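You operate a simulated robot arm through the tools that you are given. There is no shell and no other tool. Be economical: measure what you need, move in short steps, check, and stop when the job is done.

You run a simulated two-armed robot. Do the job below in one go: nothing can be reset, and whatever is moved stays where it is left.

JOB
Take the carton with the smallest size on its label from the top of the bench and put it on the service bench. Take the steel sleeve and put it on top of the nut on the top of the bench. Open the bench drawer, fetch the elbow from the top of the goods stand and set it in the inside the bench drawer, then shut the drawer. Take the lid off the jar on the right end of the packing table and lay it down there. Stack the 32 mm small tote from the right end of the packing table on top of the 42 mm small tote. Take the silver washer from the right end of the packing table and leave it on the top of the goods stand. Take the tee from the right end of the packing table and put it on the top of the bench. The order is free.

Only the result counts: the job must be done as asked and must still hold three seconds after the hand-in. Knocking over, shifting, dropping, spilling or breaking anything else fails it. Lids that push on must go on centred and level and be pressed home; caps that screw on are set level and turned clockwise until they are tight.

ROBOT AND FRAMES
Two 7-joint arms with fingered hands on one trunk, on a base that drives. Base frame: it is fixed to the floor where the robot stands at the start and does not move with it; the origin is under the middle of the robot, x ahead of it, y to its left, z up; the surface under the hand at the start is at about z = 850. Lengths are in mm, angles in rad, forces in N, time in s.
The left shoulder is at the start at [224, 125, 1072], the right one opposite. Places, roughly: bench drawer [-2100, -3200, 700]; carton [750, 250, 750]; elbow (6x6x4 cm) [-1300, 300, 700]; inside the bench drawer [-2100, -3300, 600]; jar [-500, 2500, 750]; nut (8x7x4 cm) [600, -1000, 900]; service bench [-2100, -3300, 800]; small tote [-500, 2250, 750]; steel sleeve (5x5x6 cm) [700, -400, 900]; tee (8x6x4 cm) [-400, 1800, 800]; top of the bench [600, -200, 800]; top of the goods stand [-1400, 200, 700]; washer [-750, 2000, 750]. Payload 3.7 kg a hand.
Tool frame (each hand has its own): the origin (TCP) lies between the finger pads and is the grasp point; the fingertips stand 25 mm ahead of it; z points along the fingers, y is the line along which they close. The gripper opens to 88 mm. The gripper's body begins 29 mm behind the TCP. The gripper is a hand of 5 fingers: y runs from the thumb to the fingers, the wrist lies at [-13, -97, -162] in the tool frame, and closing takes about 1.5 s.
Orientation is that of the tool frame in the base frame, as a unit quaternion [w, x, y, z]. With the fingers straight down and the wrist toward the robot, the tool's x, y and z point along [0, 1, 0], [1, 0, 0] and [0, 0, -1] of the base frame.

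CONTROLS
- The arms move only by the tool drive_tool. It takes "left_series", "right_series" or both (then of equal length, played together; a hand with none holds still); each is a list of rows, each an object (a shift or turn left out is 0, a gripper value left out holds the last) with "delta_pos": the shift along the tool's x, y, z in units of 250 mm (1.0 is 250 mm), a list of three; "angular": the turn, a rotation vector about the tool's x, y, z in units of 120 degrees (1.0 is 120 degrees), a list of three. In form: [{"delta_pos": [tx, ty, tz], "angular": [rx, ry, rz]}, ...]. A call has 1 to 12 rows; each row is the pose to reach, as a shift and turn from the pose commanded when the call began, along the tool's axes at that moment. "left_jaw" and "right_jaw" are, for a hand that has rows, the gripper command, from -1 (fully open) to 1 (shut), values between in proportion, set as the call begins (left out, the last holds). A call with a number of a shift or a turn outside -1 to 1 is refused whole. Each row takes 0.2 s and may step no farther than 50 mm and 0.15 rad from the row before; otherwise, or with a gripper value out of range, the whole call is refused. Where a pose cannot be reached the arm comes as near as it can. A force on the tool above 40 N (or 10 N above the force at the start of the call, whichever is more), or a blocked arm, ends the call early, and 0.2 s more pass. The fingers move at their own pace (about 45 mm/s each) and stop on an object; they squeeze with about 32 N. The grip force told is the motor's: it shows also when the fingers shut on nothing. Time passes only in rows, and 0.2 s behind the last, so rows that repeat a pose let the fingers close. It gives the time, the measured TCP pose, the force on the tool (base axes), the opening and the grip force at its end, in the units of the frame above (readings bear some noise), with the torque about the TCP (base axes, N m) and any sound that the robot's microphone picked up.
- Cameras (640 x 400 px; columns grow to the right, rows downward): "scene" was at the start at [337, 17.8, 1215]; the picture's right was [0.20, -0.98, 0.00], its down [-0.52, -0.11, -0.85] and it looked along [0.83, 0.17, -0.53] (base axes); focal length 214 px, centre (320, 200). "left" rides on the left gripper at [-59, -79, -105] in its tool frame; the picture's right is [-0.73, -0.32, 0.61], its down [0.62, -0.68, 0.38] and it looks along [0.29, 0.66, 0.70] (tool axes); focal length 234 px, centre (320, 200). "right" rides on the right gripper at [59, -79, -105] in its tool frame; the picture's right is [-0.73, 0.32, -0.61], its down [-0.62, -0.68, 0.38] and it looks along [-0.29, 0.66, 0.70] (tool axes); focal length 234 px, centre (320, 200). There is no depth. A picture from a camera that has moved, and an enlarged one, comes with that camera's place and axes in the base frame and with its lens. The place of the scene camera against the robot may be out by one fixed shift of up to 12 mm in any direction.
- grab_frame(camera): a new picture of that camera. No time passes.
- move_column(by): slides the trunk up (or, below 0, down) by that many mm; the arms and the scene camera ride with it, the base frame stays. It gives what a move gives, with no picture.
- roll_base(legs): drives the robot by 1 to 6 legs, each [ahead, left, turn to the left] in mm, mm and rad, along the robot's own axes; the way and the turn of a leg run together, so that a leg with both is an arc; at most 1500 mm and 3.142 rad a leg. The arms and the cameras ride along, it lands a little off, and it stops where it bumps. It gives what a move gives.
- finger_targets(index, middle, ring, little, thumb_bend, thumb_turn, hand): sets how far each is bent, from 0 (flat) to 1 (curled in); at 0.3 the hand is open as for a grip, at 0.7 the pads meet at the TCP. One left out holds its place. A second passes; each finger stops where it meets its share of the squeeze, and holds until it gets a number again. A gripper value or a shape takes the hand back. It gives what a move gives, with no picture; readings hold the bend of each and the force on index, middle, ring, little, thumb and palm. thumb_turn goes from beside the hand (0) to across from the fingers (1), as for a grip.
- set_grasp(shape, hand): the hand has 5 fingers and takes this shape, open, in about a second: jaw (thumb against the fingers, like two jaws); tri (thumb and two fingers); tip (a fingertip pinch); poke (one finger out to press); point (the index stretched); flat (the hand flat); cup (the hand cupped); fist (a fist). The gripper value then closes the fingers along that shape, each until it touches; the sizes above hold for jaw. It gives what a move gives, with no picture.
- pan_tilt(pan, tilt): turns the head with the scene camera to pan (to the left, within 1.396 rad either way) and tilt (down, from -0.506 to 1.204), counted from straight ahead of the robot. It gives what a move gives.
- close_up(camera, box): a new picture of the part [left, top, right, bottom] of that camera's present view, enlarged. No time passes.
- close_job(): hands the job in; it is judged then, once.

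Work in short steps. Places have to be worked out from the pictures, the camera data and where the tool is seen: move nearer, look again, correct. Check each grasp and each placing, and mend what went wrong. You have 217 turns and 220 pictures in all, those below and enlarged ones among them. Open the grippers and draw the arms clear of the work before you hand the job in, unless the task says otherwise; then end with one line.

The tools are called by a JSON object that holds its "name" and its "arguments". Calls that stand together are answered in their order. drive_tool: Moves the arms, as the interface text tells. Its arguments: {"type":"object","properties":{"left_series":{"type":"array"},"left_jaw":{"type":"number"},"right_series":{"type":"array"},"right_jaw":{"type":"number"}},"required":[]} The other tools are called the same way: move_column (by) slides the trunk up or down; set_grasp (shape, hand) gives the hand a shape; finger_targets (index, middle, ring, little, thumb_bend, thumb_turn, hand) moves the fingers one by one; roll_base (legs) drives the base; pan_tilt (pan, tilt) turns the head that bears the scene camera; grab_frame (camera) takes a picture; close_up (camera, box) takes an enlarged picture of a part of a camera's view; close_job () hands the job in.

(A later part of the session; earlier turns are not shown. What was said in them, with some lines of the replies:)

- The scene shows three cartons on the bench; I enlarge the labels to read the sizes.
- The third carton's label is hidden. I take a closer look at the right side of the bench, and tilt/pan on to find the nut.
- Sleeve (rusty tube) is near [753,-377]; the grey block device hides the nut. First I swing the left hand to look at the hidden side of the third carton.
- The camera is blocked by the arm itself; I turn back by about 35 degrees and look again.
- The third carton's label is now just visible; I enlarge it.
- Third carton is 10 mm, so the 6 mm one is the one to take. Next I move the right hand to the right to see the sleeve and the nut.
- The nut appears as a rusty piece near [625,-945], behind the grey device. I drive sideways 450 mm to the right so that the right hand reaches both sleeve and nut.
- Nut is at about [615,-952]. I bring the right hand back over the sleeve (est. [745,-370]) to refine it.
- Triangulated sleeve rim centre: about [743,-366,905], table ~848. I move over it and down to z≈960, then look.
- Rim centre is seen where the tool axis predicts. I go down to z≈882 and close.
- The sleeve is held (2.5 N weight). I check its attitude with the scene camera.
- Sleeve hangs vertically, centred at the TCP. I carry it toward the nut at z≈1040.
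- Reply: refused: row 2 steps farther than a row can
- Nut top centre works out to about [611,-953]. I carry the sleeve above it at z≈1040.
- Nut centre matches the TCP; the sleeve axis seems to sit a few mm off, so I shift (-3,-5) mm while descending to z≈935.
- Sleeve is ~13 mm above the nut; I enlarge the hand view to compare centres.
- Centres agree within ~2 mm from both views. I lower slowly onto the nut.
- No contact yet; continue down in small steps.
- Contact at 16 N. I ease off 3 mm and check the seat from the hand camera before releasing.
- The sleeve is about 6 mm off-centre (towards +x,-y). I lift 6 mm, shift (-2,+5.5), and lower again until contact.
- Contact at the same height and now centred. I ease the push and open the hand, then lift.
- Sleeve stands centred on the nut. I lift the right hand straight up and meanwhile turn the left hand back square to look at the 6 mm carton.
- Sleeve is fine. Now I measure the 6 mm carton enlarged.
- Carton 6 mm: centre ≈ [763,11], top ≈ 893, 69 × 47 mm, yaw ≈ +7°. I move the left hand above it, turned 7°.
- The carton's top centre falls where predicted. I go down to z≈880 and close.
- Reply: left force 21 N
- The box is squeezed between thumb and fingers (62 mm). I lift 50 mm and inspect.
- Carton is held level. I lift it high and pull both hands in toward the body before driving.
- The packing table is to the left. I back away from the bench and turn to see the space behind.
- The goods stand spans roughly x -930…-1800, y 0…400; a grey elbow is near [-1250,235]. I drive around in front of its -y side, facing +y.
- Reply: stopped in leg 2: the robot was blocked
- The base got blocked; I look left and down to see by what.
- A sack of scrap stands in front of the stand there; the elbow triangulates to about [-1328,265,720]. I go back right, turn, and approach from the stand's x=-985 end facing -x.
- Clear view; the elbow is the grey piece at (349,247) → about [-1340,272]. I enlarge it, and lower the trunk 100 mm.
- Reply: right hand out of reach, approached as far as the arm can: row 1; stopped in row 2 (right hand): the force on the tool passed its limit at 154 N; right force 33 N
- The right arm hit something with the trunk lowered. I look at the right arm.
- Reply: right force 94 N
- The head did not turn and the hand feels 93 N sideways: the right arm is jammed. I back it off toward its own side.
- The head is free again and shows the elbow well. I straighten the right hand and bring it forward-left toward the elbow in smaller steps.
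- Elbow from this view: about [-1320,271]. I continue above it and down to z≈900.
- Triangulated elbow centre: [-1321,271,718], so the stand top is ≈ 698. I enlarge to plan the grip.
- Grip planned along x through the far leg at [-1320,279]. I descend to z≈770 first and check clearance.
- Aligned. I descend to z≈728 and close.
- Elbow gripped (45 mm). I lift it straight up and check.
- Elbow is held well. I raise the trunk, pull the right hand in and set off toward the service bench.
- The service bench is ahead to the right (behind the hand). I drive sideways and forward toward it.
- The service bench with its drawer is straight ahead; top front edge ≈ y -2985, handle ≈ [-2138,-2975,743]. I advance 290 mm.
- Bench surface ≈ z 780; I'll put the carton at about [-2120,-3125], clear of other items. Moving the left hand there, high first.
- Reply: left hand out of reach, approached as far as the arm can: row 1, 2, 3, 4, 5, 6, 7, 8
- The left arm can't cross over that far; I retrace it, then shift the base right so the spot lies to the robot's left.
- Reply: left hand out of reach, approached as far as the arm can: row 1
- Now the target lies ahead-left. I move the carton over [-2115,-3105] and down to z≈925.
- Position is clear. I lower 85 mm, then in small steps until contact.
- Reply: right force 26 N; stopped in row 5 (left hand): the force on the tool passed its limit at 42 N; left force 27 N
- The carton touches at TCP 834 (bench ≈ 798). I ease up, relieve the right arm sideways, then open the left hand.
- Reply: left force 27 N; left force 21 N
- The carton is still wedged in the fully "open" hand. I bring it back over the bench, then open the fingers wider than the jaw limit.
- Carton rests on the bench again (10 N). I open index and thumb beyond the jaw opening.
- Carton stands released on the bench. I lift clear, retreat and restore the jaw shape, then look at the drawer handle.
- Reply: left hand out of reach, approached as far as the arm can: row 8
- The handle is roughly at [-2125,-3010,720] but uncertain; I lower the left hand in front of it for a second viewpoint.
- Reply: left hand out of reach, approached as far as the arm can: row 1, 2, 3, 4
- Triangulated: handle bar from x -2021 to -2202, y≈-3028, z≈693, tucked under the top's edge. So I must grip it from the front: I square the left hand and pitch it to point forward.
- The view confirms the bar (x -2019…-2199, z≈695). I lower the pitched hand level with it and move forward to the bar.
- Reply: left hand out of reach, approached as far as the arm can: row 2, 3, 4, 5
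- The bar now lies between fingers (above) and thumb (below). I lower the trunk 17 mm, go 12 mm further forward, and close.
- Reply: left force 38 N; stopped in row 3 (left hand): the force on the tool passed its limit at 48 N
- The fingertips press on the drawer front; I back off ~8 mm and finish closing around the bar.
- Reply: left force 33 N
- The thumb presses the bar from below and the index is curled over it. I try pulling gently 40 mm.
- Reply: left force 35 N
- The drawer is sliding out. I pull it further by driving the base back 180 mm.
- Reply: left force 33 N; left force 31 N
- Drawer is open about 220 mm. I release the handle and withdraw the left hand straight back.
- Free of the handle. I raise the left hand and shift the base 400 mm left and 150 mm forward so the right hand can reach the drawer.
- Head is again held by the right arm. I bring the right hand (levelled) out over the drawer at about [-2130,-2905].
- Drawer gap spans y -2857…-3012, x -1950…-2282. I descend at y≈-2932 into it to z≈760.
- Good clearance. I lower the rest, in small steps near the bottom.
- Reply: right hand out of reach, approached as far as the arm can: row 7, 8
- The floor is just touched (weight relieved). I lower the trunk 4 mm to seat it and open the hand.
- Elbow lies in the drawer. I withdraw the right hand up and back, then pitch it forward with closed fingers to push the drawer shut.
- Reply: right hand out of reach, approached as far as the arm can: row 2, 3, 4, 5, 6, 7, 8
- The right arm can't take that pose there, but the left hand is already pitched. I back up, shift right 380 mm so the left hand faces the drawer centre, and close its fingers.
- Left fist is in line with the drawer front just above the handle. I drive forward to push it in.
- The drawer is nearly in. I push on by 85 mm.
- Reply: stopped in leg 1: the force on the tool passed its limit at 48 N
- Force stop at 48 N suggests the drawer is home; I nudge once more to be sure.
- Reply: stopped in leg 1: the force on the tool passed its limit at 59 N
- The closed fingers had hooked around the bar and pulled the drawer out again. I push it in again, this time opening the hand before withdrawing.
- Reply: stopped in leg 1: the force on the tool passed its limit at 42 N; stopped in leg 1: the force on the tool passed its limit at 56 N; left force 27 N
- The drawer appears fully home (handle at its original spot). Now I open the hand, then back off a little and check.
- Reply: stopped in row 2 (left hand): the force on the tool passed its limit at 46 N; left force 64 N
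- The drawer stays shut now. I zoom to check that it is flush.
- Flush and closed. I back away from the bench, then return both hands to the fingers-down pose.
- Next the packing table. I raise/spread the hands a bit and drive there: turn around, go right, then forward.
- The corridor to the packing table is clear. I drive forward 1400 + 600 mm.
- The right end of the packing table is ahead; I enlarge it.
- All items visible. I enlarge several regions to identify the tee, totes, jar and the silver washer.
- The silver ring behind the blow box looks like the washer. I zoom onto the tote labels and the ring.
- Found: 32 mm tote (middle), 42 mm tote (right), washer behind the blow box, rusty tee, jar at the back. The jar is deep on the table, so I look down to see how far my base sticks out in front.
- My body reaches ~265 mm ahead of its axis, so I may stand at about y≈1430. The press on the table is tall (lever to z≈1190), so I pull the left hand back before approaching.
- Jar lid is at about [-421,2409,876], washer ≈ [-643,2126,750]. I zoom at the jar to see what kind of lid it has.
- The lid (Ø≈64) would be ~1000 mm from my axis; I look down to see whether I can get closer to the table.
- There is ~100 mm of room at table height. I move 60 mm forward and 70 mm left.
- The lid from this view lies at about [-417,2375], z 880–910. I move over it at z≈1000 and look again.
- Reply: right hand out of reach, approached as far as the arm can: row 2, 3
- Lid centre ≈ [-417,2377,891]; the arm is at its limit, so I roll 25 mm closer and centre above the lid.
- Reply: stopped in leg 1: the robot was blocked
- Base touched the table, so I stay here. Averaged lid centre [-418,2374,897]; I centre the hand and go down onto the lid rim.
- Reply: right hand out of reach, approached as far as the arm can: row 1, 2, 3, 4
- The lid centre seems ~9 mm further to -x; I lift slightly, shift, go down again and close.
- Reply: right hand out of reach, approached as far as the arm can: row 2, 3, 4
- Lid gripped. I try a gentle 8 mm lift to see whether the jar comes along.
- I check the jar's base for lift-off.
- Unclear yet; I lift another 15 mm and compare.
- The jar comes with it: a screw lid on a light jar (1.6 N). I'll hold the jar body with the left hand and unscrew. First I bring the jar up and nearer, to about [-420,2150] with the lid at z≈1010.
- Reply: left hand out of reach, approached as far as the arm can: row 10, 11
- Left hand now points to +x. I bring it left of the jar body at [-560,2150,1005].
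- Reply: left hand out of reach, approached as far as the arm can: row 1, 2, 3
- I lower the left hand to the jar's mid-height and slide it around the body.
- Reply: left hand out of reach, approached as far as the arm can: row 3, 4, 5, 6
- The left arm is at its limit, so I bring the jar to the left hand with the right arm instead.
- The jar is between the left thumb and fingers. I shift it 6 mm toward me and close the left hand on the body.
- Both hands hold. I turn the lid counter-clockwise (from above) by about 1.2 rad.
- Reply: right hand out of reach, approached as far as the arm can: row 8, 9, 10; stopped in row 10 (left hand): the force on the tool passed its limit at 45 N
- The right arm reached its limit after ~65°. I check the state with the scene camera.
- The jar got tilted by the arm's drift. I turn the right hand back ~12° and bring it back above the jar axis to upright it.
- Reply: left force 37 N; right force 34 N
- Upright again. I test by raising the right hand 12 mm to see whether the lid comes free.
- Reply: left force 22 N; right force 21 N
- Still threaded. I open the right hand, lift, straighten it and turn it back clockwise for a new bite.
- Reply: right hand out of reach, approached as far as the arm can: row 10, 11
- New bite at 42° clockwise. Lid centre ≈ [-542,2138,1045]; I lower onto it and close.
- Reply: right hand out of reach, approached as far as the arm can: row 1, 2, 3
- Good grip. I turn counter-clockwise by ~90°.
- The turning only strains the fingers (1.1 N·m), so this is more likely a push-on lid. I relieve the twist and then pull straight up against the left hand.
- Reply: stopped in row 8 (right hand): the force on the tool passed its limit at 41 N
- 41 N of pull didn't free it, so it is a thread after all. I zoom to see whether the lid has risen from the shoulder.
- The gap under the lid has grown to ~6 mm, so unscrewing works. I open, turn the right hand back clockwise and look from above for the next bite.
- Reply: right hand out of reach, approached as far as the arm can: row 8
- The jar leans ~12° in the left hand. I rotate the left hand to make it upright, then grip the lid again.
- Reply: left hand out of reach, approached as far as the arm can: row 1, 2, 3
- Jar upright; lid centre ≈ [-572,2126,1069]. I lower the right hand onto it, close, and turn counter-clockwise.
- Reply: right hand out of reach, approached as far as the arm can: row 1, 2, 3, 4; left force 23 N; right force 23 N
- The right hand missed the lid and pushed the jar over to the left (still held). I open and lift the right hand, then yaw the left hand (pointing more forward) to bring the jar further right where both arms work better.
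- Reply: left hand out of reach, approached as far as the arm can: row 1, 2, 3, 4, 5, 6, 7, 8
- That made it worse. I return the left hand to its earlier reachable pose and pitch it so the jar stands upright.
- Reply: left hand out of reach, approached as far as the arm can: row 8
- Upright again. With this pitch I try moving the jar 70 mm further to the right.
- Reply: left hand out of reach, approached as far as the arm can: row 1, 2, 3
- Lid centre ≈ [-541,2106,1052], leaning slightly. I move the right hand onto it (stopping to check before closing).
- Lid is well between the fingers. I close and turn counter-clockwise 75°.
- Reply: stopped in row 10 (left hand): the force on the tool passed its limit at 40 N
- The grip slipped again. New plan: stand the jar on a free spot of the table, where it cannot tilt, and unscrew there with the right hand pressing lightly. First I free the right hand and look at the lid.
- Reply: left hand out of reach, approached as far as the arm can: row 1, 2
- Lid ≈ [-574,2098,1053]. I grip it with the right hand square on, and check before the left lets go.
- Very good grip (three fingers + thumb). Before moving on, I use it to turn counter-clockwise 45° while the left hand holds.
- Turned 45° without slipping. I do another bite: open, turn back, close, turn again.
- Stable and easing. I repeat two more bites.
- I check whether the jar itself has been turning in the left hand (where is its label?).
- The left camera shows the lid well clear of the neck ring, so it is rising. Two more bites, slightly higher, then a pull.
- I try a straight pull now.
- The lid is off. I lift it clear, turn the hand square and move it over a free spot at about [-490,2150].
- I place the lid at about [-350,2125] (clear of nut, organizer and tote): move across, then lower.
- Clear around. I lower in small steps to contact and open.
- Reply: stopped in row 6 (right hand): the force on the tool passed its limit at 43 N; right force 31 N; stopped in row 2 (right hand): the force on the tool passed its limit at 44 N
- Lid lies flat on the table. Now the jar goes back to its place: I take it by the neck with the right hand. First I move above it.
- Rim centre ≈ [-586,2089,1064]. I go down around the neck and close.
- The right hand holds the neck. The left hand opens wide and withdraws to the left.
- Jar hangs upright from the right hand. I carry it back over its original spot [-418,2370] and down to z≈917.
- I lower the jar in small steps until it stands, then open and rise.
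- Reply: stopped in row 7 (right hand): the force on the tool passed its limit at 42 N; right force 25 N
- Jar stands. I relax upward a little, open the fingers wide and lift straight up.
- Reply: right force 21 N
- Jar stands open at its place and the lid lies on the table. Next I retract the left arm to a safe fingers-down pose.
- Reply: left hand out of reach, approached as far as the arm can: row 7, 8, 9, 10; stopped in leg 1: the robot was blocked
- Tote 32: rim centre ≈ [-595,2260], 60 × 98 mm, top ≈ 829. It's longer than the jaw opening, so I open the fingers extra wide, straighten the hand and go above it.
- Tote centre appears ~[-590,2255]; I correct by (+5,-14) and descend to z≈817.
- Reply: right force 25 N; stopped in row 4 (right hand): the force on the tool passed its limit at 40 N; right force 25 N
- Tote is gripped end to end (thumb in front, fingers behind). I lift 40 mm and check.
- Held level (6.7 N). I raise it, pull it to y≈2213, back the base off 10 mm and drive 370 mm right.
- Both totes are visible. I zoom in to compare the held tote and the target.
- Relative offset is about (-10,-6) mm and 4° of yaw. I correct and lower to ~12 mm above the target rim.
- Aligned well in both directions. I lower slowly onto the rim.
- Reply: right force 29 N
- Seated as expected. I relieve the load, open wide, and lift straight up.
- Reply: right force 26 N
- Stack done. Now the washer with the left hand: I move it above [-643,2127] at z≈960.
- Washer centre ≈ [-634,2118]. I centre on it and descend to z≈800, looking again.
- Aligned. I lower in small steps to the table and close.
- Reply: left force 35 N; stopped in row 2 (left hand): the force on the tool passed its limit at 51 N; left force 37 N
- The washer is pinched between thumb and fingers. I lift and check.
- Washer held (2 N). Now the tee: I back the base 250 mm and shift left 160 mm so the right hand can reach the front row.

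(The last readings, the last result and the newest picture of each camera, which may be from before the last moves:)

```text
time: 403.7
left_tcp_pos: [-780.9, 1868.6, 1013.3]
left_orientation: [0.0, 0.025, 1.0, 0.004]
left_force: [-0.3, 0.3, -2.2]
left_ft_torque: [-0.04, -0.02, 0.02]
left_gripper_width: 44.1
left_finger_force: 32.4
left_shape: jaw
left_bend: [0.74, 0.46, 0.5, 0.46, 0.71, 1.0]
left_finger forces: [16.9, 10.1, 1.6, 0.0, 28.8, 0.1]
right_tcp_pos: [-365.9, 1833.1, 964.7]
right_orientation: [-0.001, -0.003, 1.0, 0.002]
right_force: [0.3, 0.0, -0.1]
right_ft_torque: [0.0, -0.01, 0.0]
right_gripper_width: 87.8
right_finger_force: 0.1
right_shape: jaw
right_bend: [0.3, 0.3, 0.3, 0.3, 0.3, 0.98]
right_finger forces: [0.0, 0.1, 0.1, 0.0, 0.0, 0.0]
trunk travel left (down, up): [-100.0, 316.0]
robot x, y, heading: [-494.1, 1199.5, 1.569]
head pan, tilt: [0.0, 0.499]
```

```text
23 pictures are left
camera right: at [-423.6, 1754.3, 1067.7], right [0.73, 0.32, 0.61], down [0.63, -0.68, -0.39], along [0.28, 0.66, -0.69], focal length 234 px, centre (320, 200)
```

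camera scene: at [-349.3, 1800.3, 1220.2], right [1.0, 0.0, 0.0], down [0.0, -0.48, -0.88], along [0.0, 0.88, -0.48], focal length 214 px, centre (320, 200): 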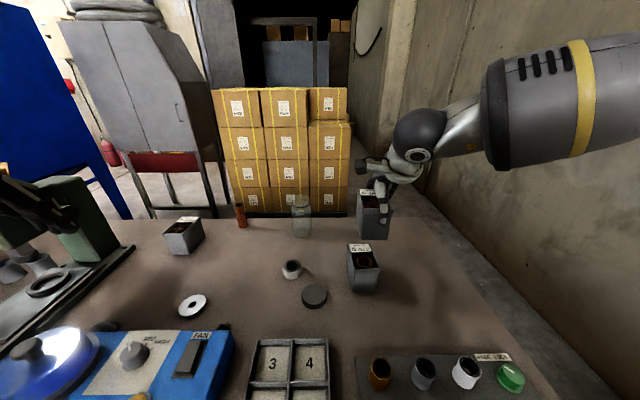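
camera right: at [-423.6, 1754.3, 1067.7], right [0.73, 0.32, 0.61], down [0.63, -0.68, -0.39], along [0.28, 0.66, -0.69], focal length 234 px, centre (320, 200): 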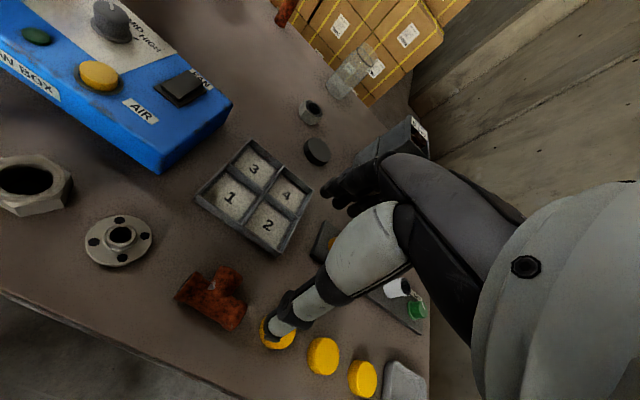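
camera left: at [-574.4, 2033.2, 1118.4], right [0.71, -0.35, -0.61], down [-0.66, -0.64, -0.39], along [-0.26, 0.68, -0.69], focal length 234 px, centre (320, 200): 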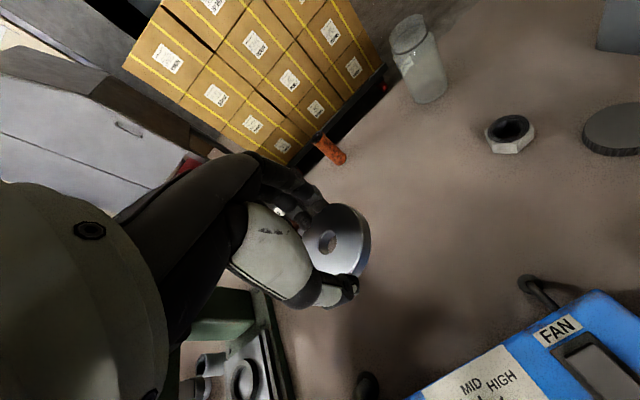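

Tee: run x -403…-325 at y≈1808, branch to y≈1848. I centre at [-369,1818], descend to z≈783 and close.

{"name": "drive_tool", "arguments": {"right_series": [{"delta_pos": [0.014, -0.06, 0.1]}, {"delta_pos": [0.014, -0.06, 0.28]}, {"delta_pos": [0.014, -0.06, 0.46]}, {"delta_pos": [0.014, -0.06, 0.62]}, {"delta_pos": [0.014, -0.06, 0.68]}, {"delta_pos": [0.014, -0.06, 0.725]}], "right_jaw": -0.9}}

{"name": "grab_frame", "arguments": {"camera": "right"}}

```text
time: 405.1
left_tcp_pos: [-781.7, 1865.2, 1017.2]
left_orientation: [0.0, 0.025, 1.0, 0.007]
left_force: [-0.4, -0.5, -2.1]
left_ft_torque: [0.01, -0.02, 0.03]
left_gripper_width: 44.6
left_finger_force: 32.2
left_shape: jaw
left_bend: [0.74, 0.46, 0.5, 0.46, 0.71, 1.0]
left_finger forces: [16.9, 10.3, 1.7, 0.0, 28.8, 0.1]
right_tcp_pos: [-369.4, 1817.8, 784.2]
right_orientation: [-0.003, -0.003, 1.0, 0.007]
right_force: [0.5, -2.2, 9.4]
right_ft_torque: [0.39, -0.13, 0.0]
right_gripper_width: 83.0
right_finger_force: 0.0
right_shape: jaw
right_bend: [0.32, 0.3, 0.3, 0.31, 0.3, 0.98]
right_finger forces: [0.0, 9.5, 0.0, 0.0, 0.9, 0.0]
trunk travel left (down, up): [-100.0, 316.0]
robot x, y, heading: [-490.0, 1197.3, 1.571]
head pan, tilt: [0.0, 0.499]
```

```text
22 pictures are left
camera right: at [-425.6, 1738.4, 887.1], right [0.73, 0.32, 0.61], down [0.63, -0.67, -0.39], along [0.28, 0.67, -0.69], focal length 234 px, centre (320, 200)
```

right: 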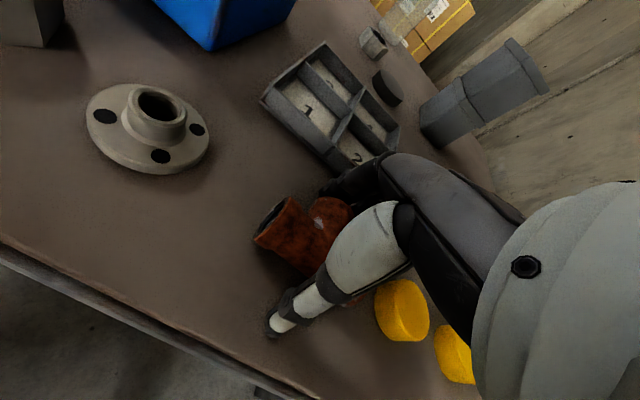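

Tee is between thumb and fingers, tips at the table. I rise 3 mm, close, and lift.

{"name": "drive_tool", "arguments": {"right_series": [{"delta_pos": [0, 0, -0.012]}, {"delta_pos": [0, 0, -0.012]}, {"delta_pos": [0, 0, -0.012]}, {"delta_pos": [0, 0, -0.012]}, {"delta_pos": [0, 0, -0.012]}, {"delta_pos": [0, 0, -0.012]}, {"delta_pos": [0, 0, -0.012]}], "right_jaw": 1}}

{"name": "drive_tool", "arguments": {"right_series": [{"delta_pos": [0, 0, -0.06]}, {"delta_pos": [0, 0, -0.2]}, {"delta_pos": [0, 0, -0.38]}, {"delta_pos": [0, 0, -0.56]}, {"delta_pos": [0, 0, -0.74]}, {"delta_pos": [0, 0, -0.92]}]}}

{"name": "grab_frame", "arguments": {"camera": "right"}}

```text
time: 406.7
left_tcp_pos: [-782.7, 1866.6, 1015.4]
left_orientation: [0.001, 0.024, 1.0, 0.006]
left_force: [-1.2, 1.2, -1.3]
left_ft_torque: [0.02, 0.0, 0.0]
left_gripper_width: 44.4
left_finger_force: 31.9
left_shape: jaw
left_bend: [0.74, 0.46, 0.5, 0.46, 0.71, 1.0]
left_finger forces: [16.8, 10.2, 1.8, 0.1, 28.7, 0.0]
right_tcp_pos: [-369.7, 1818.9, 785.0]
right_orientation: [-0.001, -0.004, 1.0, 0.005]
right_force: [-1.4, -3.1, 14.8]
right_ft_torque: [-0.5, 0.1, 0.0]
right_gripper_width: 43.5
right_finger_force: 32.1
right_shape: jaw
right_bend: [0.74, 0.45, 0.51, 0.47, 0.68, 1.0]
right_finger forces: [20.4, 8.6, 0.0, 0.0, 40.9, 0.0]
trunk travel left (down, up): [-100.0, 316.0]
robot x, y, heading: [-491.6, 1199.1, 1.572]
head pan, tilt: [0.0, 0.499]
```

```text
time: 408.1
left_tcp_pos: [-780.4, 1866.2, 1015.6]
left_orientation: [0.001, 0.026, 1.0, 0.005]
left_force: [0.1, 0.1, -1.2]
left_ft_torque: [-0.03, 0.05, -0.01]
left_gripper_width: 44.3
left_finger_force: 32.0
left_shape: jaw
left_bend: [0.74, 0.46, 0.5, 0.46, 0.71, 1.0]
left_finger forces: [17.0, 10.2, 1.7, 0.0, 28.7, 0.0]
right_tcp_pos: [-366.8, 1814.2, 1017.9]
right_orientation: [-0.001, -0.004, 1.0, 0.004]
right_force: [0.3, 0.0, -2.4]
right_ft_torque: [0.03, 0.03, -0.01]
right_gripper_width: 42.5
right_finger_force: 31.6
right_shape: jaw
right_bend: [0.74, 0.45, 0.51, 0.47, 0.7, 1.0]
right_finger forces: [20.0, 9.3, 0.2, 0.0, 27.0, 0.1]
trunk travel left (down, up): [-100.0, 316.0]
robot x, y, heading: [-491.7, 1198.7, 1.574]
head pan, tilt: [0.0, 0.499]
```

```text
21 pictures are left
camera right: at [-424.6, 1735.5, 1120.6], right [0.72, 0.32, 0.61], down [0.63, -0.67, -0.39], along [0.28, 0.67, -0.69], focal length 234 px, centre (320, 200)
```

right: 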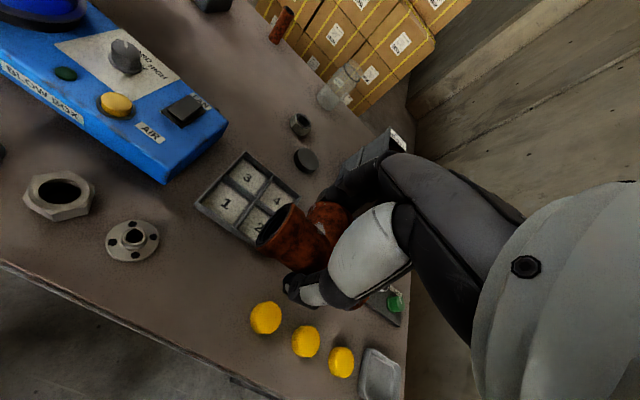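

Tee held. I back away 720 mm, then turn left to face the goods stand from its end.

{"name": "roll_base", "arguments": {"legs": [[-720, 0, 0], [0, 0, 1.571]]}}

{"name": "pan_tilt", "arguments": {"pan": 0.1, "tilt": 0.6}}

{"name": "grab_frame", "arguments": {"camera": "scene"}}

```text
time: 415.8
left_tcp_pos: [-1162.2, 193.3, 1014.2]
left_orientation: [-0.004, -0.684, 0.73, 0.004]
left_force: [0.5, 0.0, -1.1]
left_ft_torque: [0.0, -0.01, 0.02]
left_gripper_width: 44.3
left_finger_force: 31.3
left_shape: jaw
left_bend: [0.74, 0.46, 0.5, 0.46, 0.71, 1.0]
left_finger forces: [17.1, 10.2, 1.8, 0.0, 28.2, 0.1]
right_tcp_pos: [-1103.7, 606.8, 1016.9]
right_orientation: [-0.003, -0.705, 0.709, 0.002]
right_force: [0.6, -0.3, -3.0]
right_ft_torque: [-0.01, -0.01, -0.01]
right_gripper_width: 42.5
right_finger_force: 32.2
right_shape: jaw
right_bend: [0.74, 0.45, 0.51, 0.47, 0.71, 1.0]
right_finger forces: [19.5, 9.3, 0.3, 0.0, 26.1, 0.1]
trunk travel left (down, up): [-100.0, 316.0]
robot x, y, heading: [-489.5, 473.1, 3.123]
head pan, tilt: [0.0, 0.499]
```

```text
time: 416.5
left_tcp_pos: [-1159.9, 194.0, 1012.9]
left_orientation: [-0.003, -0.684, 0.73, 0.003]
left_force: [0.6, 0.1, -1.5]
left_ft_torque: [0.0, -0.01, 0.03]
left_gripper_width: 44.3
left_finger_force: 32.0
left_shape: jaw
left_bend: [0.74, 0.46, 0.5, 0.46, 0.71, 1.0]
left_finger forces: [17.1, 10.1, 1.8, 0.0, 28.2, 0.1]
right_tcp_pos: [-1103.6, 607.6, 1015.2]
right_orientation: [-0.004, -0.705, 0.709, 0.002]
right_force: [-0.2, -0.6, -3.0]
right_ft_torque: [-0.02, 0.02, 0.01]
right_gripper_width: 42.3
right_finger_force: 32.3
right_shape: jaw
right_bend: [0.74, 0.45, 0.51, 0.47, 0.71, 1.0]
right_finger forces: [19.7, 9.1, 0.3, 0.0, 26.2, 0.1]
trunk travel left (down, up): [-100.0, 316.0]
robot x, y, heading: [-489.3, 476.4, 3.13]
head pan, tilt: [0.099, 0.6]
```

```text
20 pictures are left
camera scene: at [-847.1, 471.1, 1211.3], right [-0.09, 1.0, 0.0], down [0.56, 0.05, -0.83], along [-0.82, -0.07, -0.56], focal length 214 px, centre (320, 200)
```

scene: 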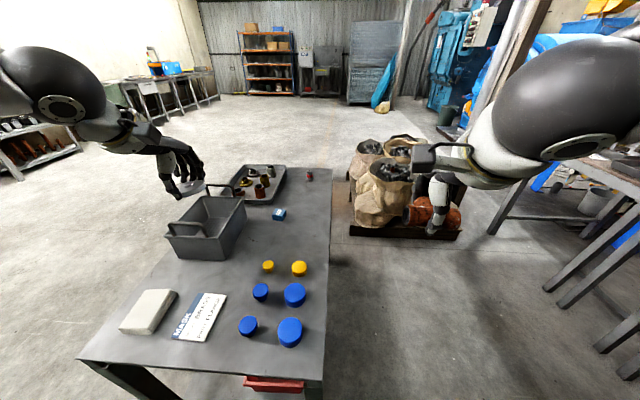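

I carry the washer over the elbow's former spot [-1320,272] and down to z≈800.

{"name": "drive_tool", "arguments": {"left_series": [{"delta_pos": [-0.06, 0.15, 0]}, {"delta_pos": [-0.12, 0.3, 0]}, {"delta_pos": [-0.18, 0.45, 0]}, {"delta_pos": [-0.24, 0.58, 0.06]}, {"delta_pos": [-0.27, 0.66, 0.2]}, {"delta_pos": [-0.27, 0.66, 0.38]}, {"delta_pos": [-0.27, 0.66, 0.56]}, {"delta_pos": [-0.27, 0.66, 0.74]}, {"delta_pos": [-0.27, 0.66, 0.85]}]}}

{"name": "grab_frame", "arguments": {"camera": "left"}}

```text
time: 418.5
left_tcp_pos: [-1322.4, 271.1, 802.3]
left_orientation: [-0.004, -0.684, 0.729, 0.004]
left_force: [-0.2, -0.1, -1.9]
left_ft_torque: [-0.05, -0.01, 0.03]
left_gripper_width: 43.7
left_finger_force: 32.5
left_shape: jaw
left_bend: [0.74, 0.46, 0.5, 0.46, 0.71, 1.0]
left_finger forces: [17.3, 10.3, 1.9, 0.0, 28.2, 0.0]
right_tcp_pos: [-1104.6, 607.0, 1015.8]
right_orientation: [-0.003, -0.705, 0.709, 0.001]
right_force: [0.0, 0.9, -2.7]
right_ft_torque: [-0.04, 0.0, -0.02]
right_gripper_width: 42.3
right_finger_force: 32.5
right_shape: jaw
right_bend: [0.74, 0.45, 0.51, 0.47, 0.71, 1.0]
right_finger forces: [19.8, 9.2, 0.3, 0.0, 26.1, 0.0]
trunk travel left (down, up): [-100.0, 316.0]
robot x, y, heading: [-488.7, 476.7, 3.123]
head pan, tilt: [0.099, 0.6]
```

```text
19 pictures are left
camera left: at [-1239.4, 324.8, 906.2], right [0.36, 0.7, -0.61], down [0.64, -0.67, -0.39], along [-0.68, -0.25, -0.69], focal length 234 px, centre (320, 200)
```

left: 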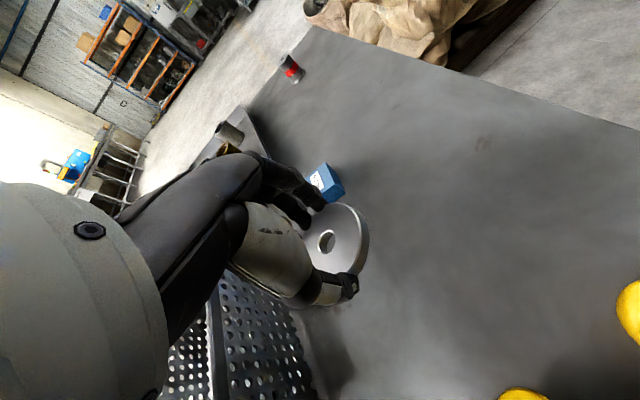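

Clear. I shift 30 mm away from the basket and lower until contact, then open.

{"name": "drive_tool", "arguments": {"left_series": [{"delta_pos": [-0.12, 0, 0.1]}, {"delta_pos": [-0.12, 0, 0.2]}, {"delta_pos": [-0.12, 0, 0.25]}, {"delta_pos": [-0.12, 0, 0.27]}, {"delta_pos": [-0.12, 0, 0.29]}, {"delta_pos": [-0.12, 0, 0.305]}, {"delta_pos": [-0.12, 0, 0.32]}]}}

{"name": "drive_tool", "arguments": {"left_series": [{}, {}, {}, {}, {}], "left_jaw": -1}}

{"name": "drive_tool", "arguments": {"left_series": [{"delta_pos": [0, 0, -0.06]}, {"delta_pos": [0, 0, -0.2]}, {"delta_pos": [0, 0, -0.38]}, {"delta_pos": [0, 0, -0.56]}, {"delta_pos": [0, 0, -0.74]}, {"delta_pos": [0, 0, -0.92]}]}}

{"name": "grab_frame", "arguments": {"camera": "left"}}

```text
time: 420.1
left_tcp_pos: [-1323.8, 302.9, 727.0]
left_orientation: [-0.005, -0.684, 0.729, 0.005]
left_force: [1.6, -0.4, 7.2]
left_ft_torque: [-0.05, -0.11, 0.01]
left_gripper_width: 44.1
left_finger_force: 31.6
left_shape: jaw
left_bend: [0.74, 0.46, 0.5, 0.46, 0.71, 1.0]
left_finger forces: [16.7, 9.8, 3.2, 0.1, 32.8, 0.0]
right_tcp_pos: [-1103.4, 608.2, 1016.0]
right_orientation: [-0.004, -0.705, 0.709, 0.002]
right_force: [-0.2, -0.1, -2.5]
right_ft_torque: [-0.03, 0.03, -0.01]
right_gripper_width: 42.1
right_finger_force: 32.1
right_shape: jaw
right_bend: [0.74, 0.45, 0.51, 0.47, 0.71, 1.0]
right_finger forces: [19.7, 9.1, 0.3, 0.1, 26.1, 0.0]
trunk travel left (down, up): [-100.0, 316.0]
robot x, y, heading: [-489.6, 474.8, 3.129]
head pan, tilt: [0.099, 0.6]
```

```text
time: 421.3
left_tcp_pos: [-1321.5, 302.9, 724.0]
left_orientation: [-0.004, -0.685, 0.729, 0.004]
left_force: [2.8, -0.9, 10.9]
left_ft_torque: [-0.07, 0.4, 0.01]
left_gripper_width: 85.6
left_finger_force: 0.0
left_shape: jaw
left_bend: [0.3, 0.3, 0.3, 0.3, 0.3, 0.98]
left_finger forces: [0.0, 9.8, 0.0, 0.0, 0.0, 0.0]
right_tcp_pos: [-1102.7, 606.6, 1016.7]
right_orientation: [-0.004, -0.704, 0.71, 0.003]
right_force: [0.5, -0.5, -3.3]
right_ft_torque: [-0.02, 0.0, 0.03]
right_gripper_width: 42.2
right_finger_force: 31.8
right_shape: jaw
right_bend: [0.74, 0.45, 0.51, 0.47, 0.71, 1.0]
right_finger forces: [19.8, 9.2, 0.2, 0.0, 26.1, 0.1]
trunk travel left (down, up): [-100.0, 316.0]
robot x, y, heading: [-488.3, 476.0, 3.126]
head pan, tilt: [0.099, 0.6]
```

```text
time: 422.7
left_tcp_pos: [-1318.5, 300.3, 956.5]
left_orientation: [-0.004, -0.684, 0.729, 0.004]
left_force: [-0.5, -0.7, -0.3]
left_ft_torque: [0.0, 0.0, -0.03]
left_gripper_width: 88.0
left_finger_force: 0.0
left_shape: jaw
left_bend: [0.3, 0.3, 0.3, 0.3, 0.3, 0.98]
left_finger forces: [0.1, 0.0, 0.0, 0.0, 0.0, 0.0]
right_tcp_pos: [-1103.2, 606.6, 1016.5]
right_orientation: [-0.005, -0.705, 0.709, 0.002]
right_force: [0.0, -0.5, -2.7]
right_ft_torque: [-0.02, 0.03, -0.01]
right_gripper_width: 42.2
right_finger_force: 31.8
right_shape: jaw
right_bend: [0.74, 0.45, 0.51, 0.47, 0.71, 1.0]
right_finger forces: [19.7, 9.1, 0.2, 0.1, 26.1, 0.0]
trunk travel left (down, up): [-100.0, 316.0]
robot x, y, heading: [-489.0, 475.4, 3.133]
head pan, tilt: [0.099, 0.6]
```

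```text
18 pictures are left
camera left: at [-1234.9, 354.8, 1059.2], right [0.36, 0.7, -0.61], down [0.64, -0.67, -0.39], along [-0.68, -0.25, -0.69], focal length 234 px, centre (320, 200)
```

left: 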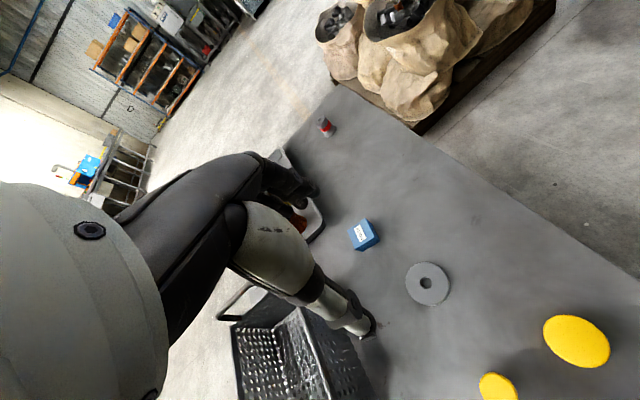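

Washer lies on the stand. I raise both hands, pull the left one in, turn around and drive to the bench.

{"name": "drive_tool", "arguments": {"left_series": [{"delta_pos": [0, -0.05, -0.16]}, {"delta_pos": [0, -0.15, -0.32]}, {"delta_pos": [0, -0.3, -0.44]}, {"delta_pos": [0, -0.46, -0.5]}, {"delta_pos": [0, -0.62, -0.5]}, {"delta_pos": [0.1, -0.78, -0.5]}, {"delta_pos": [0.2, -0.93, -0.5]}], "right_series": [{"delta_pos": [0, 0, -0.1]}, {"delta_pos": [0, 0, -0.2]}, {"delta_pos": [0, 0, -0.3]}, {"delta_pos": [0, -0.05, -0.33]}, {"delta_pos": [0, -0.1, -0.33]}, {"delta_pos": [-0.05, -0.15, -0.33]}, {"delta_pos": [-0.1, -0.2, -0.33]}]}}

{"name": "roll_base", "arguments": {"legs": [[0, 0, 3.14], [300, -300, 0]]}}

{"name": "pan_tilt", "arguments": {"pan": 0.0, "tilt": 0.5}}

{"name": "grab_frame", "arguments": {"camera": "scene"}}

```text
time: 424.3
left_tcp_pos: [-1090.7, 236.2, 1077.2]
left_orientation: [-0.004, -0.684, 0.73, 0.005]
left_force: [0.0, 0.8, 1.2]
left_ft_torque: [-0.01, 0.01, 0.03]
left_gripper_width: 87.6
left_finger_force: 0.1
left_shape: jaw
left_bend: [0.3, 0.3, 0.3, 0.3, 0.3, 0.98]
left_finger forces: [0.1, 0.0, 0.0, 0.0, 0.1, 0.0]
right_tcp_pos: [-1053.2, 632.0, 1099.7]
right_orientation: [-0.004, -0.705, 0.709, 0.002]
right_force: [0.7, -1.0, -3.1]
right_ft_torque: [0.01, 0.03, -0.01]
right_gripper_width: 42.2
right_finger_force: 32.5
right_shape: jaw
right_bend: [0.74, 0.45, 0.51, 0.47, 0.71, 1.0]
right_finger forces: [19.6, 9.3, 0.3, 0.1, 26.1, 0.1]
trunk travel left (down, up): [-100.0, 316.0]
robot x, y, heading: [-486.6, 475.8, 3.129]
head pan, tilt: [0.099, 0.6]
```

```text
time: 434.8
left_tcp_pos: [409.1, 399.9, 1077.3]
left_orientation: [0.003, 0.735, 0.678, 0.004]
left_force: [-1.0, 0.6, -0.5]
left_ft_torque: [0.03, 0.01, 0.02]
left_gripper_width: 87.7
left_finger_force: 0.0
left_shape: jaw
left_bend: [0.3, 0.3, 0.3, 0.3, 0.3, 0.98]
left_finger forces: [0.1, 0.1, 0.1, 0.0, 0.0, 0.1]
right_tcp_pos: [364.8, 4.4, 1097.4]
right_orientation: [0.002, 0.714, 0.7, 0.003]
right_force: [0.3, 0.2, -2.8]
right_ft_torque: [0.02, 0.02, 0.01]
right_gripper_width: 41.9
right_finger_force: 32.2
right_shape: jaw
right_bend: [0.74, 0.45, 0.51, 0.47, 0.72, 1.0]
right_finger forces: [19.5, 8.9, 0.3, 0.1, 25.2, 0.0]
trunk travel left (down, up): [-100.0, 316.0]
robot x, y, heading: [-196.3, 173.2, -0.029]
head pan, tilt: [0.099, 0.6]
```

```text
time: 435.4
left_tcp_pos: [408.8, 400.2, 1076.4]
left_orientation: [0.004, 0.734, 0.679, 0.004]
left_force: [0.4, 0.2, 0.8]
left_ft_torque: [-0.02, 0.03, 0.0]
left_gripper_width: 87.9
left_finger_force: 0.1
left_shape: jaw
left_bend: [0.3, 0.3, 0.3, 0.3, 0.3, 0.98]
left_finger forces: [0.0, 0.1, 0.1, 0.0, 0.0, 0.1]
right_tcp_pos: [366.0, 4.8, 1098.1]
right_orientation: [0.002, 0.714, 0.7, 0.003]
right_force: [0.0, -0.4, -2.8]
right_ft_torque: [-0.01, -0.01, -0.03]
right_gripper_width: 41.9
right_finger_force: 32.1
right_shape: jaw
right_bend: [0.74, 0.45, 0.51, 0.47, 0.72, 1.0]
right_finger forces: [19.6, 9.0, 0.3, 0.0, 25.2, 0.0]
trunk travel left (down, up): [-100.0, 316.0]
robot x, y, heading: [-196.7, 170.8, -0.032]
head pan, tilt: [0.0, 0.499]
```

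```text
17 pictures are left
camera scene: at [143.2, 159.9, 1220.4], right [-0.03, -1.0, 0.0], down [-0.48, 0.01, -0.88], along [0.88, -0.02, -0.48], focal length 214 px, centre (320, 200)
```

scene: 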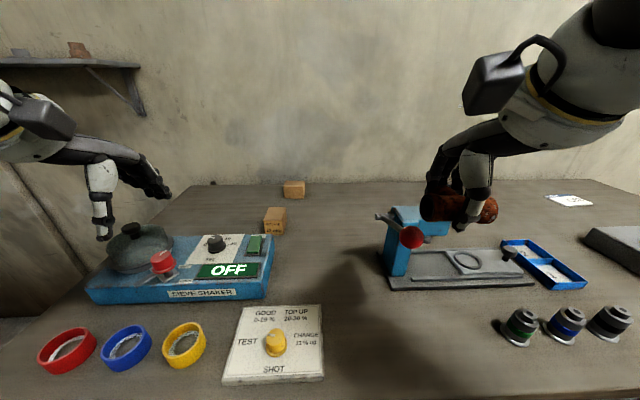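

I go 185 mm forward and straighten, then bring the tee over the free area around [745,20].

{"name": "roll_base", "arguments": {"legs": [[185, 0, 0.03]]}}

{"name": "drive_tool", "arguments": {"right_series": [{"delta_pos": [0, 0.18, 0]}, {"delta_pos": [0, 0.36, 0]}, {"delta_pos": [0, 0.54, 0]}, {"delta_pos": [0, 0.72, 0]}, {"delta_pos": [0, 0.78, 0.1]}]}}

{"name": "grab_frame", "arguments": {"camera": "right"}}

{"name": "grab_frame", "arguments": {"camera": "scene"}}

```text
time: 437.0
left_tcp_pos: [585.0, 410.1, 1077.4]
left_orientation: [0.004, 0.727, 0.687, 0.003]
left_force: [0.5, -0.1, -1.0]
left_ft_torque: [0.0, 0.03, -0.03]
left_gripper_width: 87.7
left_finger_force: 0.0
left_shape: jaw
left_bend: [0.3, 0.3, 0.3, 0.3, 0.3, 0.98]
left_finger forces: [0.0, 0.0, 0.0, 0.0, 0.0, 0.0]
right_tcp_pos: [551.3, 15.1, 1098.8]
right_orientation: [0.002, 0.706, 0.708, 0.002]
right_force: [0.6, -0.1, -3.1]
right_ft_torque: [0.0, 0.02, 0.02]
right_gripper_width: 41.8
right_finger_force: 32.4
right_shape: jaw
right_bend: [0.74, 0.45, 0.51, 0.47, 0.72, 1.0]
right_finger forces: [19.7, 9.2, 0.3, 0.1, 25.1, 0.1]
trunk travel left (down, up): [-100.0, 316.0]
robot x, y, heading: [-14.2, 166.5, -0.003]
head pan, tilt: [0.0, 0.499]
```

```text
time: 438.2
left_tcp_pos: [586.6, 410.3, 1077.1]
left_orientation: [0.004, 0.727, 0.687, 0.003]
left_force: [-0.1, 0.4, -0.3]
left_ft_torque: [-0.05, -0.04, -0.01]
left_gripper_width: 87.6
left_finger_force: 0.1
left_shape: jaw
left_bend: [0.3, 0.3, 0.3, 0.3, 0.3, 0.98]
left_finger forces: [0.0, 0.0, 0.0, 0.1, 0.0, 0.1]
right_tcp_pos: [746.1, 15.3, 1073.1]
right_orientation: [0.002, 0.705, 0.709, 0.003]
right_force: [-0.4, -0.7, -2.8]
right_ft_torque: [0.03, 0.03, 0.04]
right_gripper_width: 41.6
right_finger_force: 31.8
right_shape: jaw
right_bend: [0.74, 0.45, 0.51, 0.47, 0.72, 1.0]
right_finger forces: [19.9, 9.1, 0.4, 0.0, 25.0, 0.0]
trunk travel left (down, up): [-100.0, 316.0]
robot x, y, heading: [-10.3, 168.4, -0.005]
head pan, tilt: [0.0, 0.499]
```

```text
16 pictures are left
camera right: at [668.0, 75.1, 1175.8], right [0.32, -0.73, 0.61], down [-0.68, -0.62, -0.39], along [0.66, -0.29, -0.69], focal length 234 px, centre (320, 200)
```

right: 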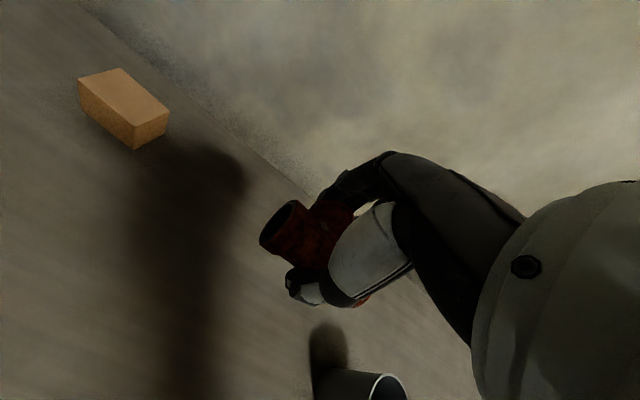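

```text
15 pictures are left
camera scene: at [326.4, 165.0, 1220.1], right [0.0, -1.0, 0.0], down [-0.48, 0.0, -0.88], along [0.88, 0.0, -0.48], focal length 214 px, centre (320, 200)
```

scene: 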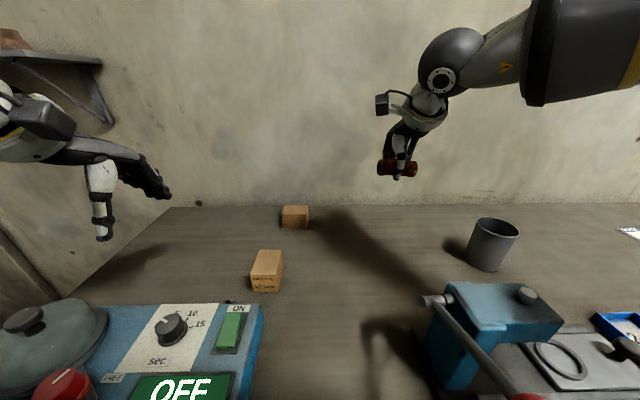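

Area beneath is free. I lower the tee to the bench surface.

{"name": "drive_tool", "arguments": {"right_series": [{"delta_pos": [0, 0, 0.18]}, {"delta_pos": [0, 0, 0.36]}, {"delta_pos": [0, 0, 0.54]}, {"delta_pos": [0, 0, 0.68]}, {"delta_pos": [0, 0, 0.74]}, {"delta_pos": [0, 0, 0.765]}, {"delta_pos": [0, 0, 0.785]}, {"delta_pos": [0, 0, 0.8]}, {"delta_pos": [0, 0, 0.815]}]}}

{"name": "drive_tool", "arguments": {"right_series": [{}, {}, {}, {}, {}], "right_jaw": -1}}

{"name": "drive_tool", "arguments": {"right_series": [{"delta_pos": [0, 0, -0.05]}, {"delta_pos": [0, 0, -0.18]}, {"delta_pos": [0, 0, -0.36]}, {"delta_pos": [0, 0, -0.54]}, {"delta_pos": [0, 0, -0.72]}, {"delta_pos": [0, 0, -0.85]}]}}

{"name": "grab_frame", "arguments": {"camera": "right"}}

```text
time: 440.2
left_tcp_pos: [583.3, 410.5, 1078.5]
left_orientation: [0.006, 0.726, 0.687, 0.004]
left_force: [-0.7, 0.0, 0.5]
left_ft_torque: [-0.01, -0.02, -0.02]
left_gripper_width: 87.7
left_finger_force: 0.0
left_shape: jaw
left_bend: [0.3, 0.3, 0.3, 0.3, 0.3, 0.98]
left_finger forces: [0.0, 0.0, 0.0, 0.1, 0.0, 0.0]
right_tcp_pos: [747.1, 16.0, 874.8]
right_orientation: [0.004, 0.707, 0.707, 0.007]
right_force: [-3.0, -2.9, 15.3]
right_ft_torque: [0.03, -0.02, -0.05]
right_gripper_width: 41.9
right_finger_force: 31.8
right_shape: jaw
right_bend: [0.74, 0.45, 0.53, 0.47, 0.72, 1.0]
right_finger forces: [25.9, 8.8, 1.1, 0.1, 32.6, 0.0]
trunk travel left (down, up): [-100.0, 316.0]
robot x, y, heading: [-18.1, 168.7, -0.005]
head pan, tilt: [0.0, 0.499]
```

```text
time: 441.4
left_tcp_pos: [583.4, 411.1, 1077.5]
left_orientation: [0.004, 0.727, 0.687, 0.004]
left_force: [0.3, 0.4, 0.2]
left_ft_torque: [0.02, -0.02, -0.03]
left_gripper_width: 87.7
left_finger_force: 0.1
left_shape: jaw
left_bend: [0.3, 0.3, 0.3, 0.3, 0.3, 0.98]
left_finger forces: [0.0, 0.1, 0.0, 0.1, 0.1, 0.1]
right_tcp_pos: [745.4, 16.6, 872.4]
right_orientation: [0.003, 0.706, 0.708, 0.004]
right_force: [-2.9, 1.1, 17.5]
right_ft_torque: [-0.1, -0.95, 0.03]
right_gripper_width: 87.2
right_finger_force: 0.1
right_shape: jaw
right_bend: [0.3, 0.3, 0.3, 0.3, 0.3, 0.98]
right_finger forces: [1.4, 16.7, 0.0, 0.0, 0.1, 0.1]
trunk travel left (down, up): [-100.0, 316.0]
robot x, y, heading: [-12.9, 168.5, -0.003]
head pan, tilt: [0.0, 0.499]
```

```text
time: 442.8
left_tcp_pos: [584.8, 410.8, 1077.6]
left_orientation: [0.003, 0.727, 0.687, 0.004]
left_force: [-0.1, 0.6, -0.2]
left_ft_torque: [0.0, -0.01, 0.01]
left_gripper_width: 87.7
left_finger_force: 0.0
left_shape: jaw
left_bend: [0.3, 0.3, 0.3, 0.3, 0.3, 0.98]
left_finger forces: [0.0, 0.0, 0.1, 0.0, 0.0, 0.0]
right_tcp_pos: [744.4, 13.6, 1083.9]
right_orientation: [0.002, 0.706, 0.708, 0.003]
right_force: [0.8, -1.3, 0.5]
right_ft_torque: [-0.03, -0.05, 0.01]
right_gripper_width: 87.6
right_finger_force: 0.1
right_shape: jaw
right_bend: [0.3, 0.3, 0.3, 0.3, 0.3, 0.98]
right_finger forces: [0.0, 0.0, 0.0, 0.0, 0.0, 0.1]
trunk travel left (down, up): [-100.0, 316.0]
robot x, y, heading: [-16.1, 165.6, -0.005]
head pan, tilt: [0.0, 0.499]
```

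```text
14 pictures are left
camera right: at [664.9, 74.3, 1188.0], right [0.32, -0.73, 0.61], down [-0.68, -0.62, -0.39], along [0.66, -0.29, -0.69], focal length 234 px, centre (320, 200)
```

right: 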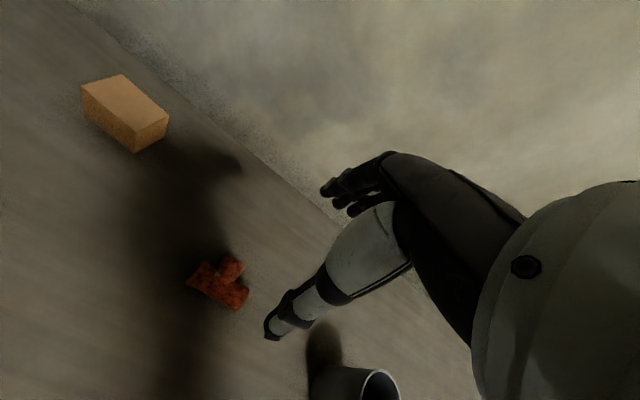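

Tee stands on the bench. I pull back from the bench and take a last look at the sleeve on the nut.

{"name": "roll_base", "arguments": {"legs": [[-350, 0, 0]]}}

{"name": "pan_tilt", "arguments": {"pan": -0.8, "tilt": 0.4}}

{"name": "close_up", "arguments": {"camera": "scene", "box": [180, 120, 480, 300]}}

```text
time: 445.0
left_tcp_pos: [238.7, 409.0, 1077.2]
left_orientation: [0.003, 0.728, 0.685, 0.003]
left_force: [0.5, 0.3, 0.6]
left_ft_torque: [0.03, 0.0, -0.02]
left_gripper_width: 87.5
left_finger_force: 0.0
left_shape: jaw
left_bend: [0.3, 0.3, 0.3, 0.3, 0.3, 0.98]
left_finger forces: [0.0, 0.0, 0.0, 0.0, 0.0, 0.0]
right_tcp_pos: [394.9, 12.7, 1084.4]
right_orientation: [0.001, 0.709, 0.706, 0.002]
right_force: [-1.1, 0.0, 0.4]
right_ft_torque: [-0.03, -0.02, 0.02]
right_gripper_width: 87.8
right_finger_force: 0.0
right_shape: jaw
right_bend: [0.3, 0.3, 0.3, 0.3, 0.3, 0.98]
right_finger forces: [0.0, 0.1, 0.0, 0.0, 0.1, 0.0]
trunk travel left (down, up): [-100.0, 316.0]
robot x, y, heading: [-365.5, 167.2, -0.011]
head pan, tilt: [0.0, 0.499]
```

```text
time: 446.2
left_tcp_pos: [238.4, 409.7, 1077.5]
left_orientation: [0.003, 0.728, 0.685, 0.004]
left_force: [0.1, 0.5, 0.5]
left_ft_torque: [-0.02, 0.02, 0.02]
left_gripper_width: 87.8
left_finger_force: 0.0
left_shape: jaw
left_bend: [0.3, 0.3, 0.3, 0.3, 0.3, 0.98]
left_finger forces: [0.1, 0.0, 0.0, 0.1, 0.0, 0.0]
right_tcp_pos: [395.5, 12.6, 1083.2]
right_orientation: [0.001, 0.708, 0.706, 0.003]
right_force: [0.6, 0.7, 0.6]
right_ft_torque: [-0.02, 0.03, 0.02]
right_gripper_width: 87.7
right_finger_force: 0.0
right_shape: jaw
right_bend: [0.3, 0.3, 0.3, 0.3, 0.3, 0.98]
right_finger forces: [0.0, 0.0, 0.1, 0.0, 0.0, 0.0]
trunk travel left (down, up): [-100.0, 316.0]
robot x, y, heading: [-362.3, 169.0, -0.009]
head pan, tilt: [-0.799, 0.4]
```

```text
2.13 times, centred on (330, 210) of scene
camera zoom: at [-49.4, 99.4, 1229.6], right [-0.72, -0.69, 0.0], down [-0.27, 0.28, -0.92], along [0.64, -0.67, -0.39], focal length 458 px, centre (299, 179)
```

zoom: 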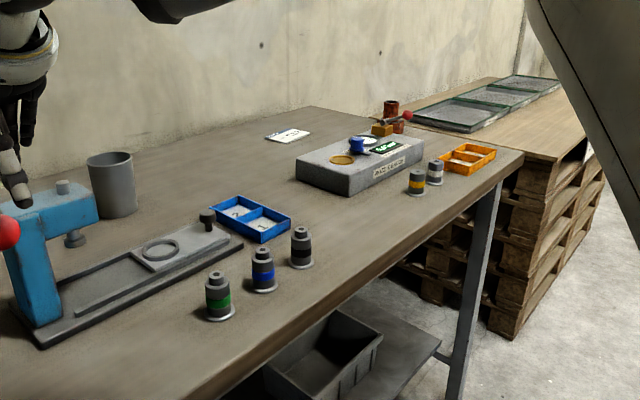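

The sleeve still stands on the nut, both hands are empty and clear, and every part of the job is done. I hand it in.

{"name": "close_job", "arguments": {}}

```text
The job is handed in.
```

The job is handed in: every item was put in its place as asked, both hands are empty and the arms are clear.
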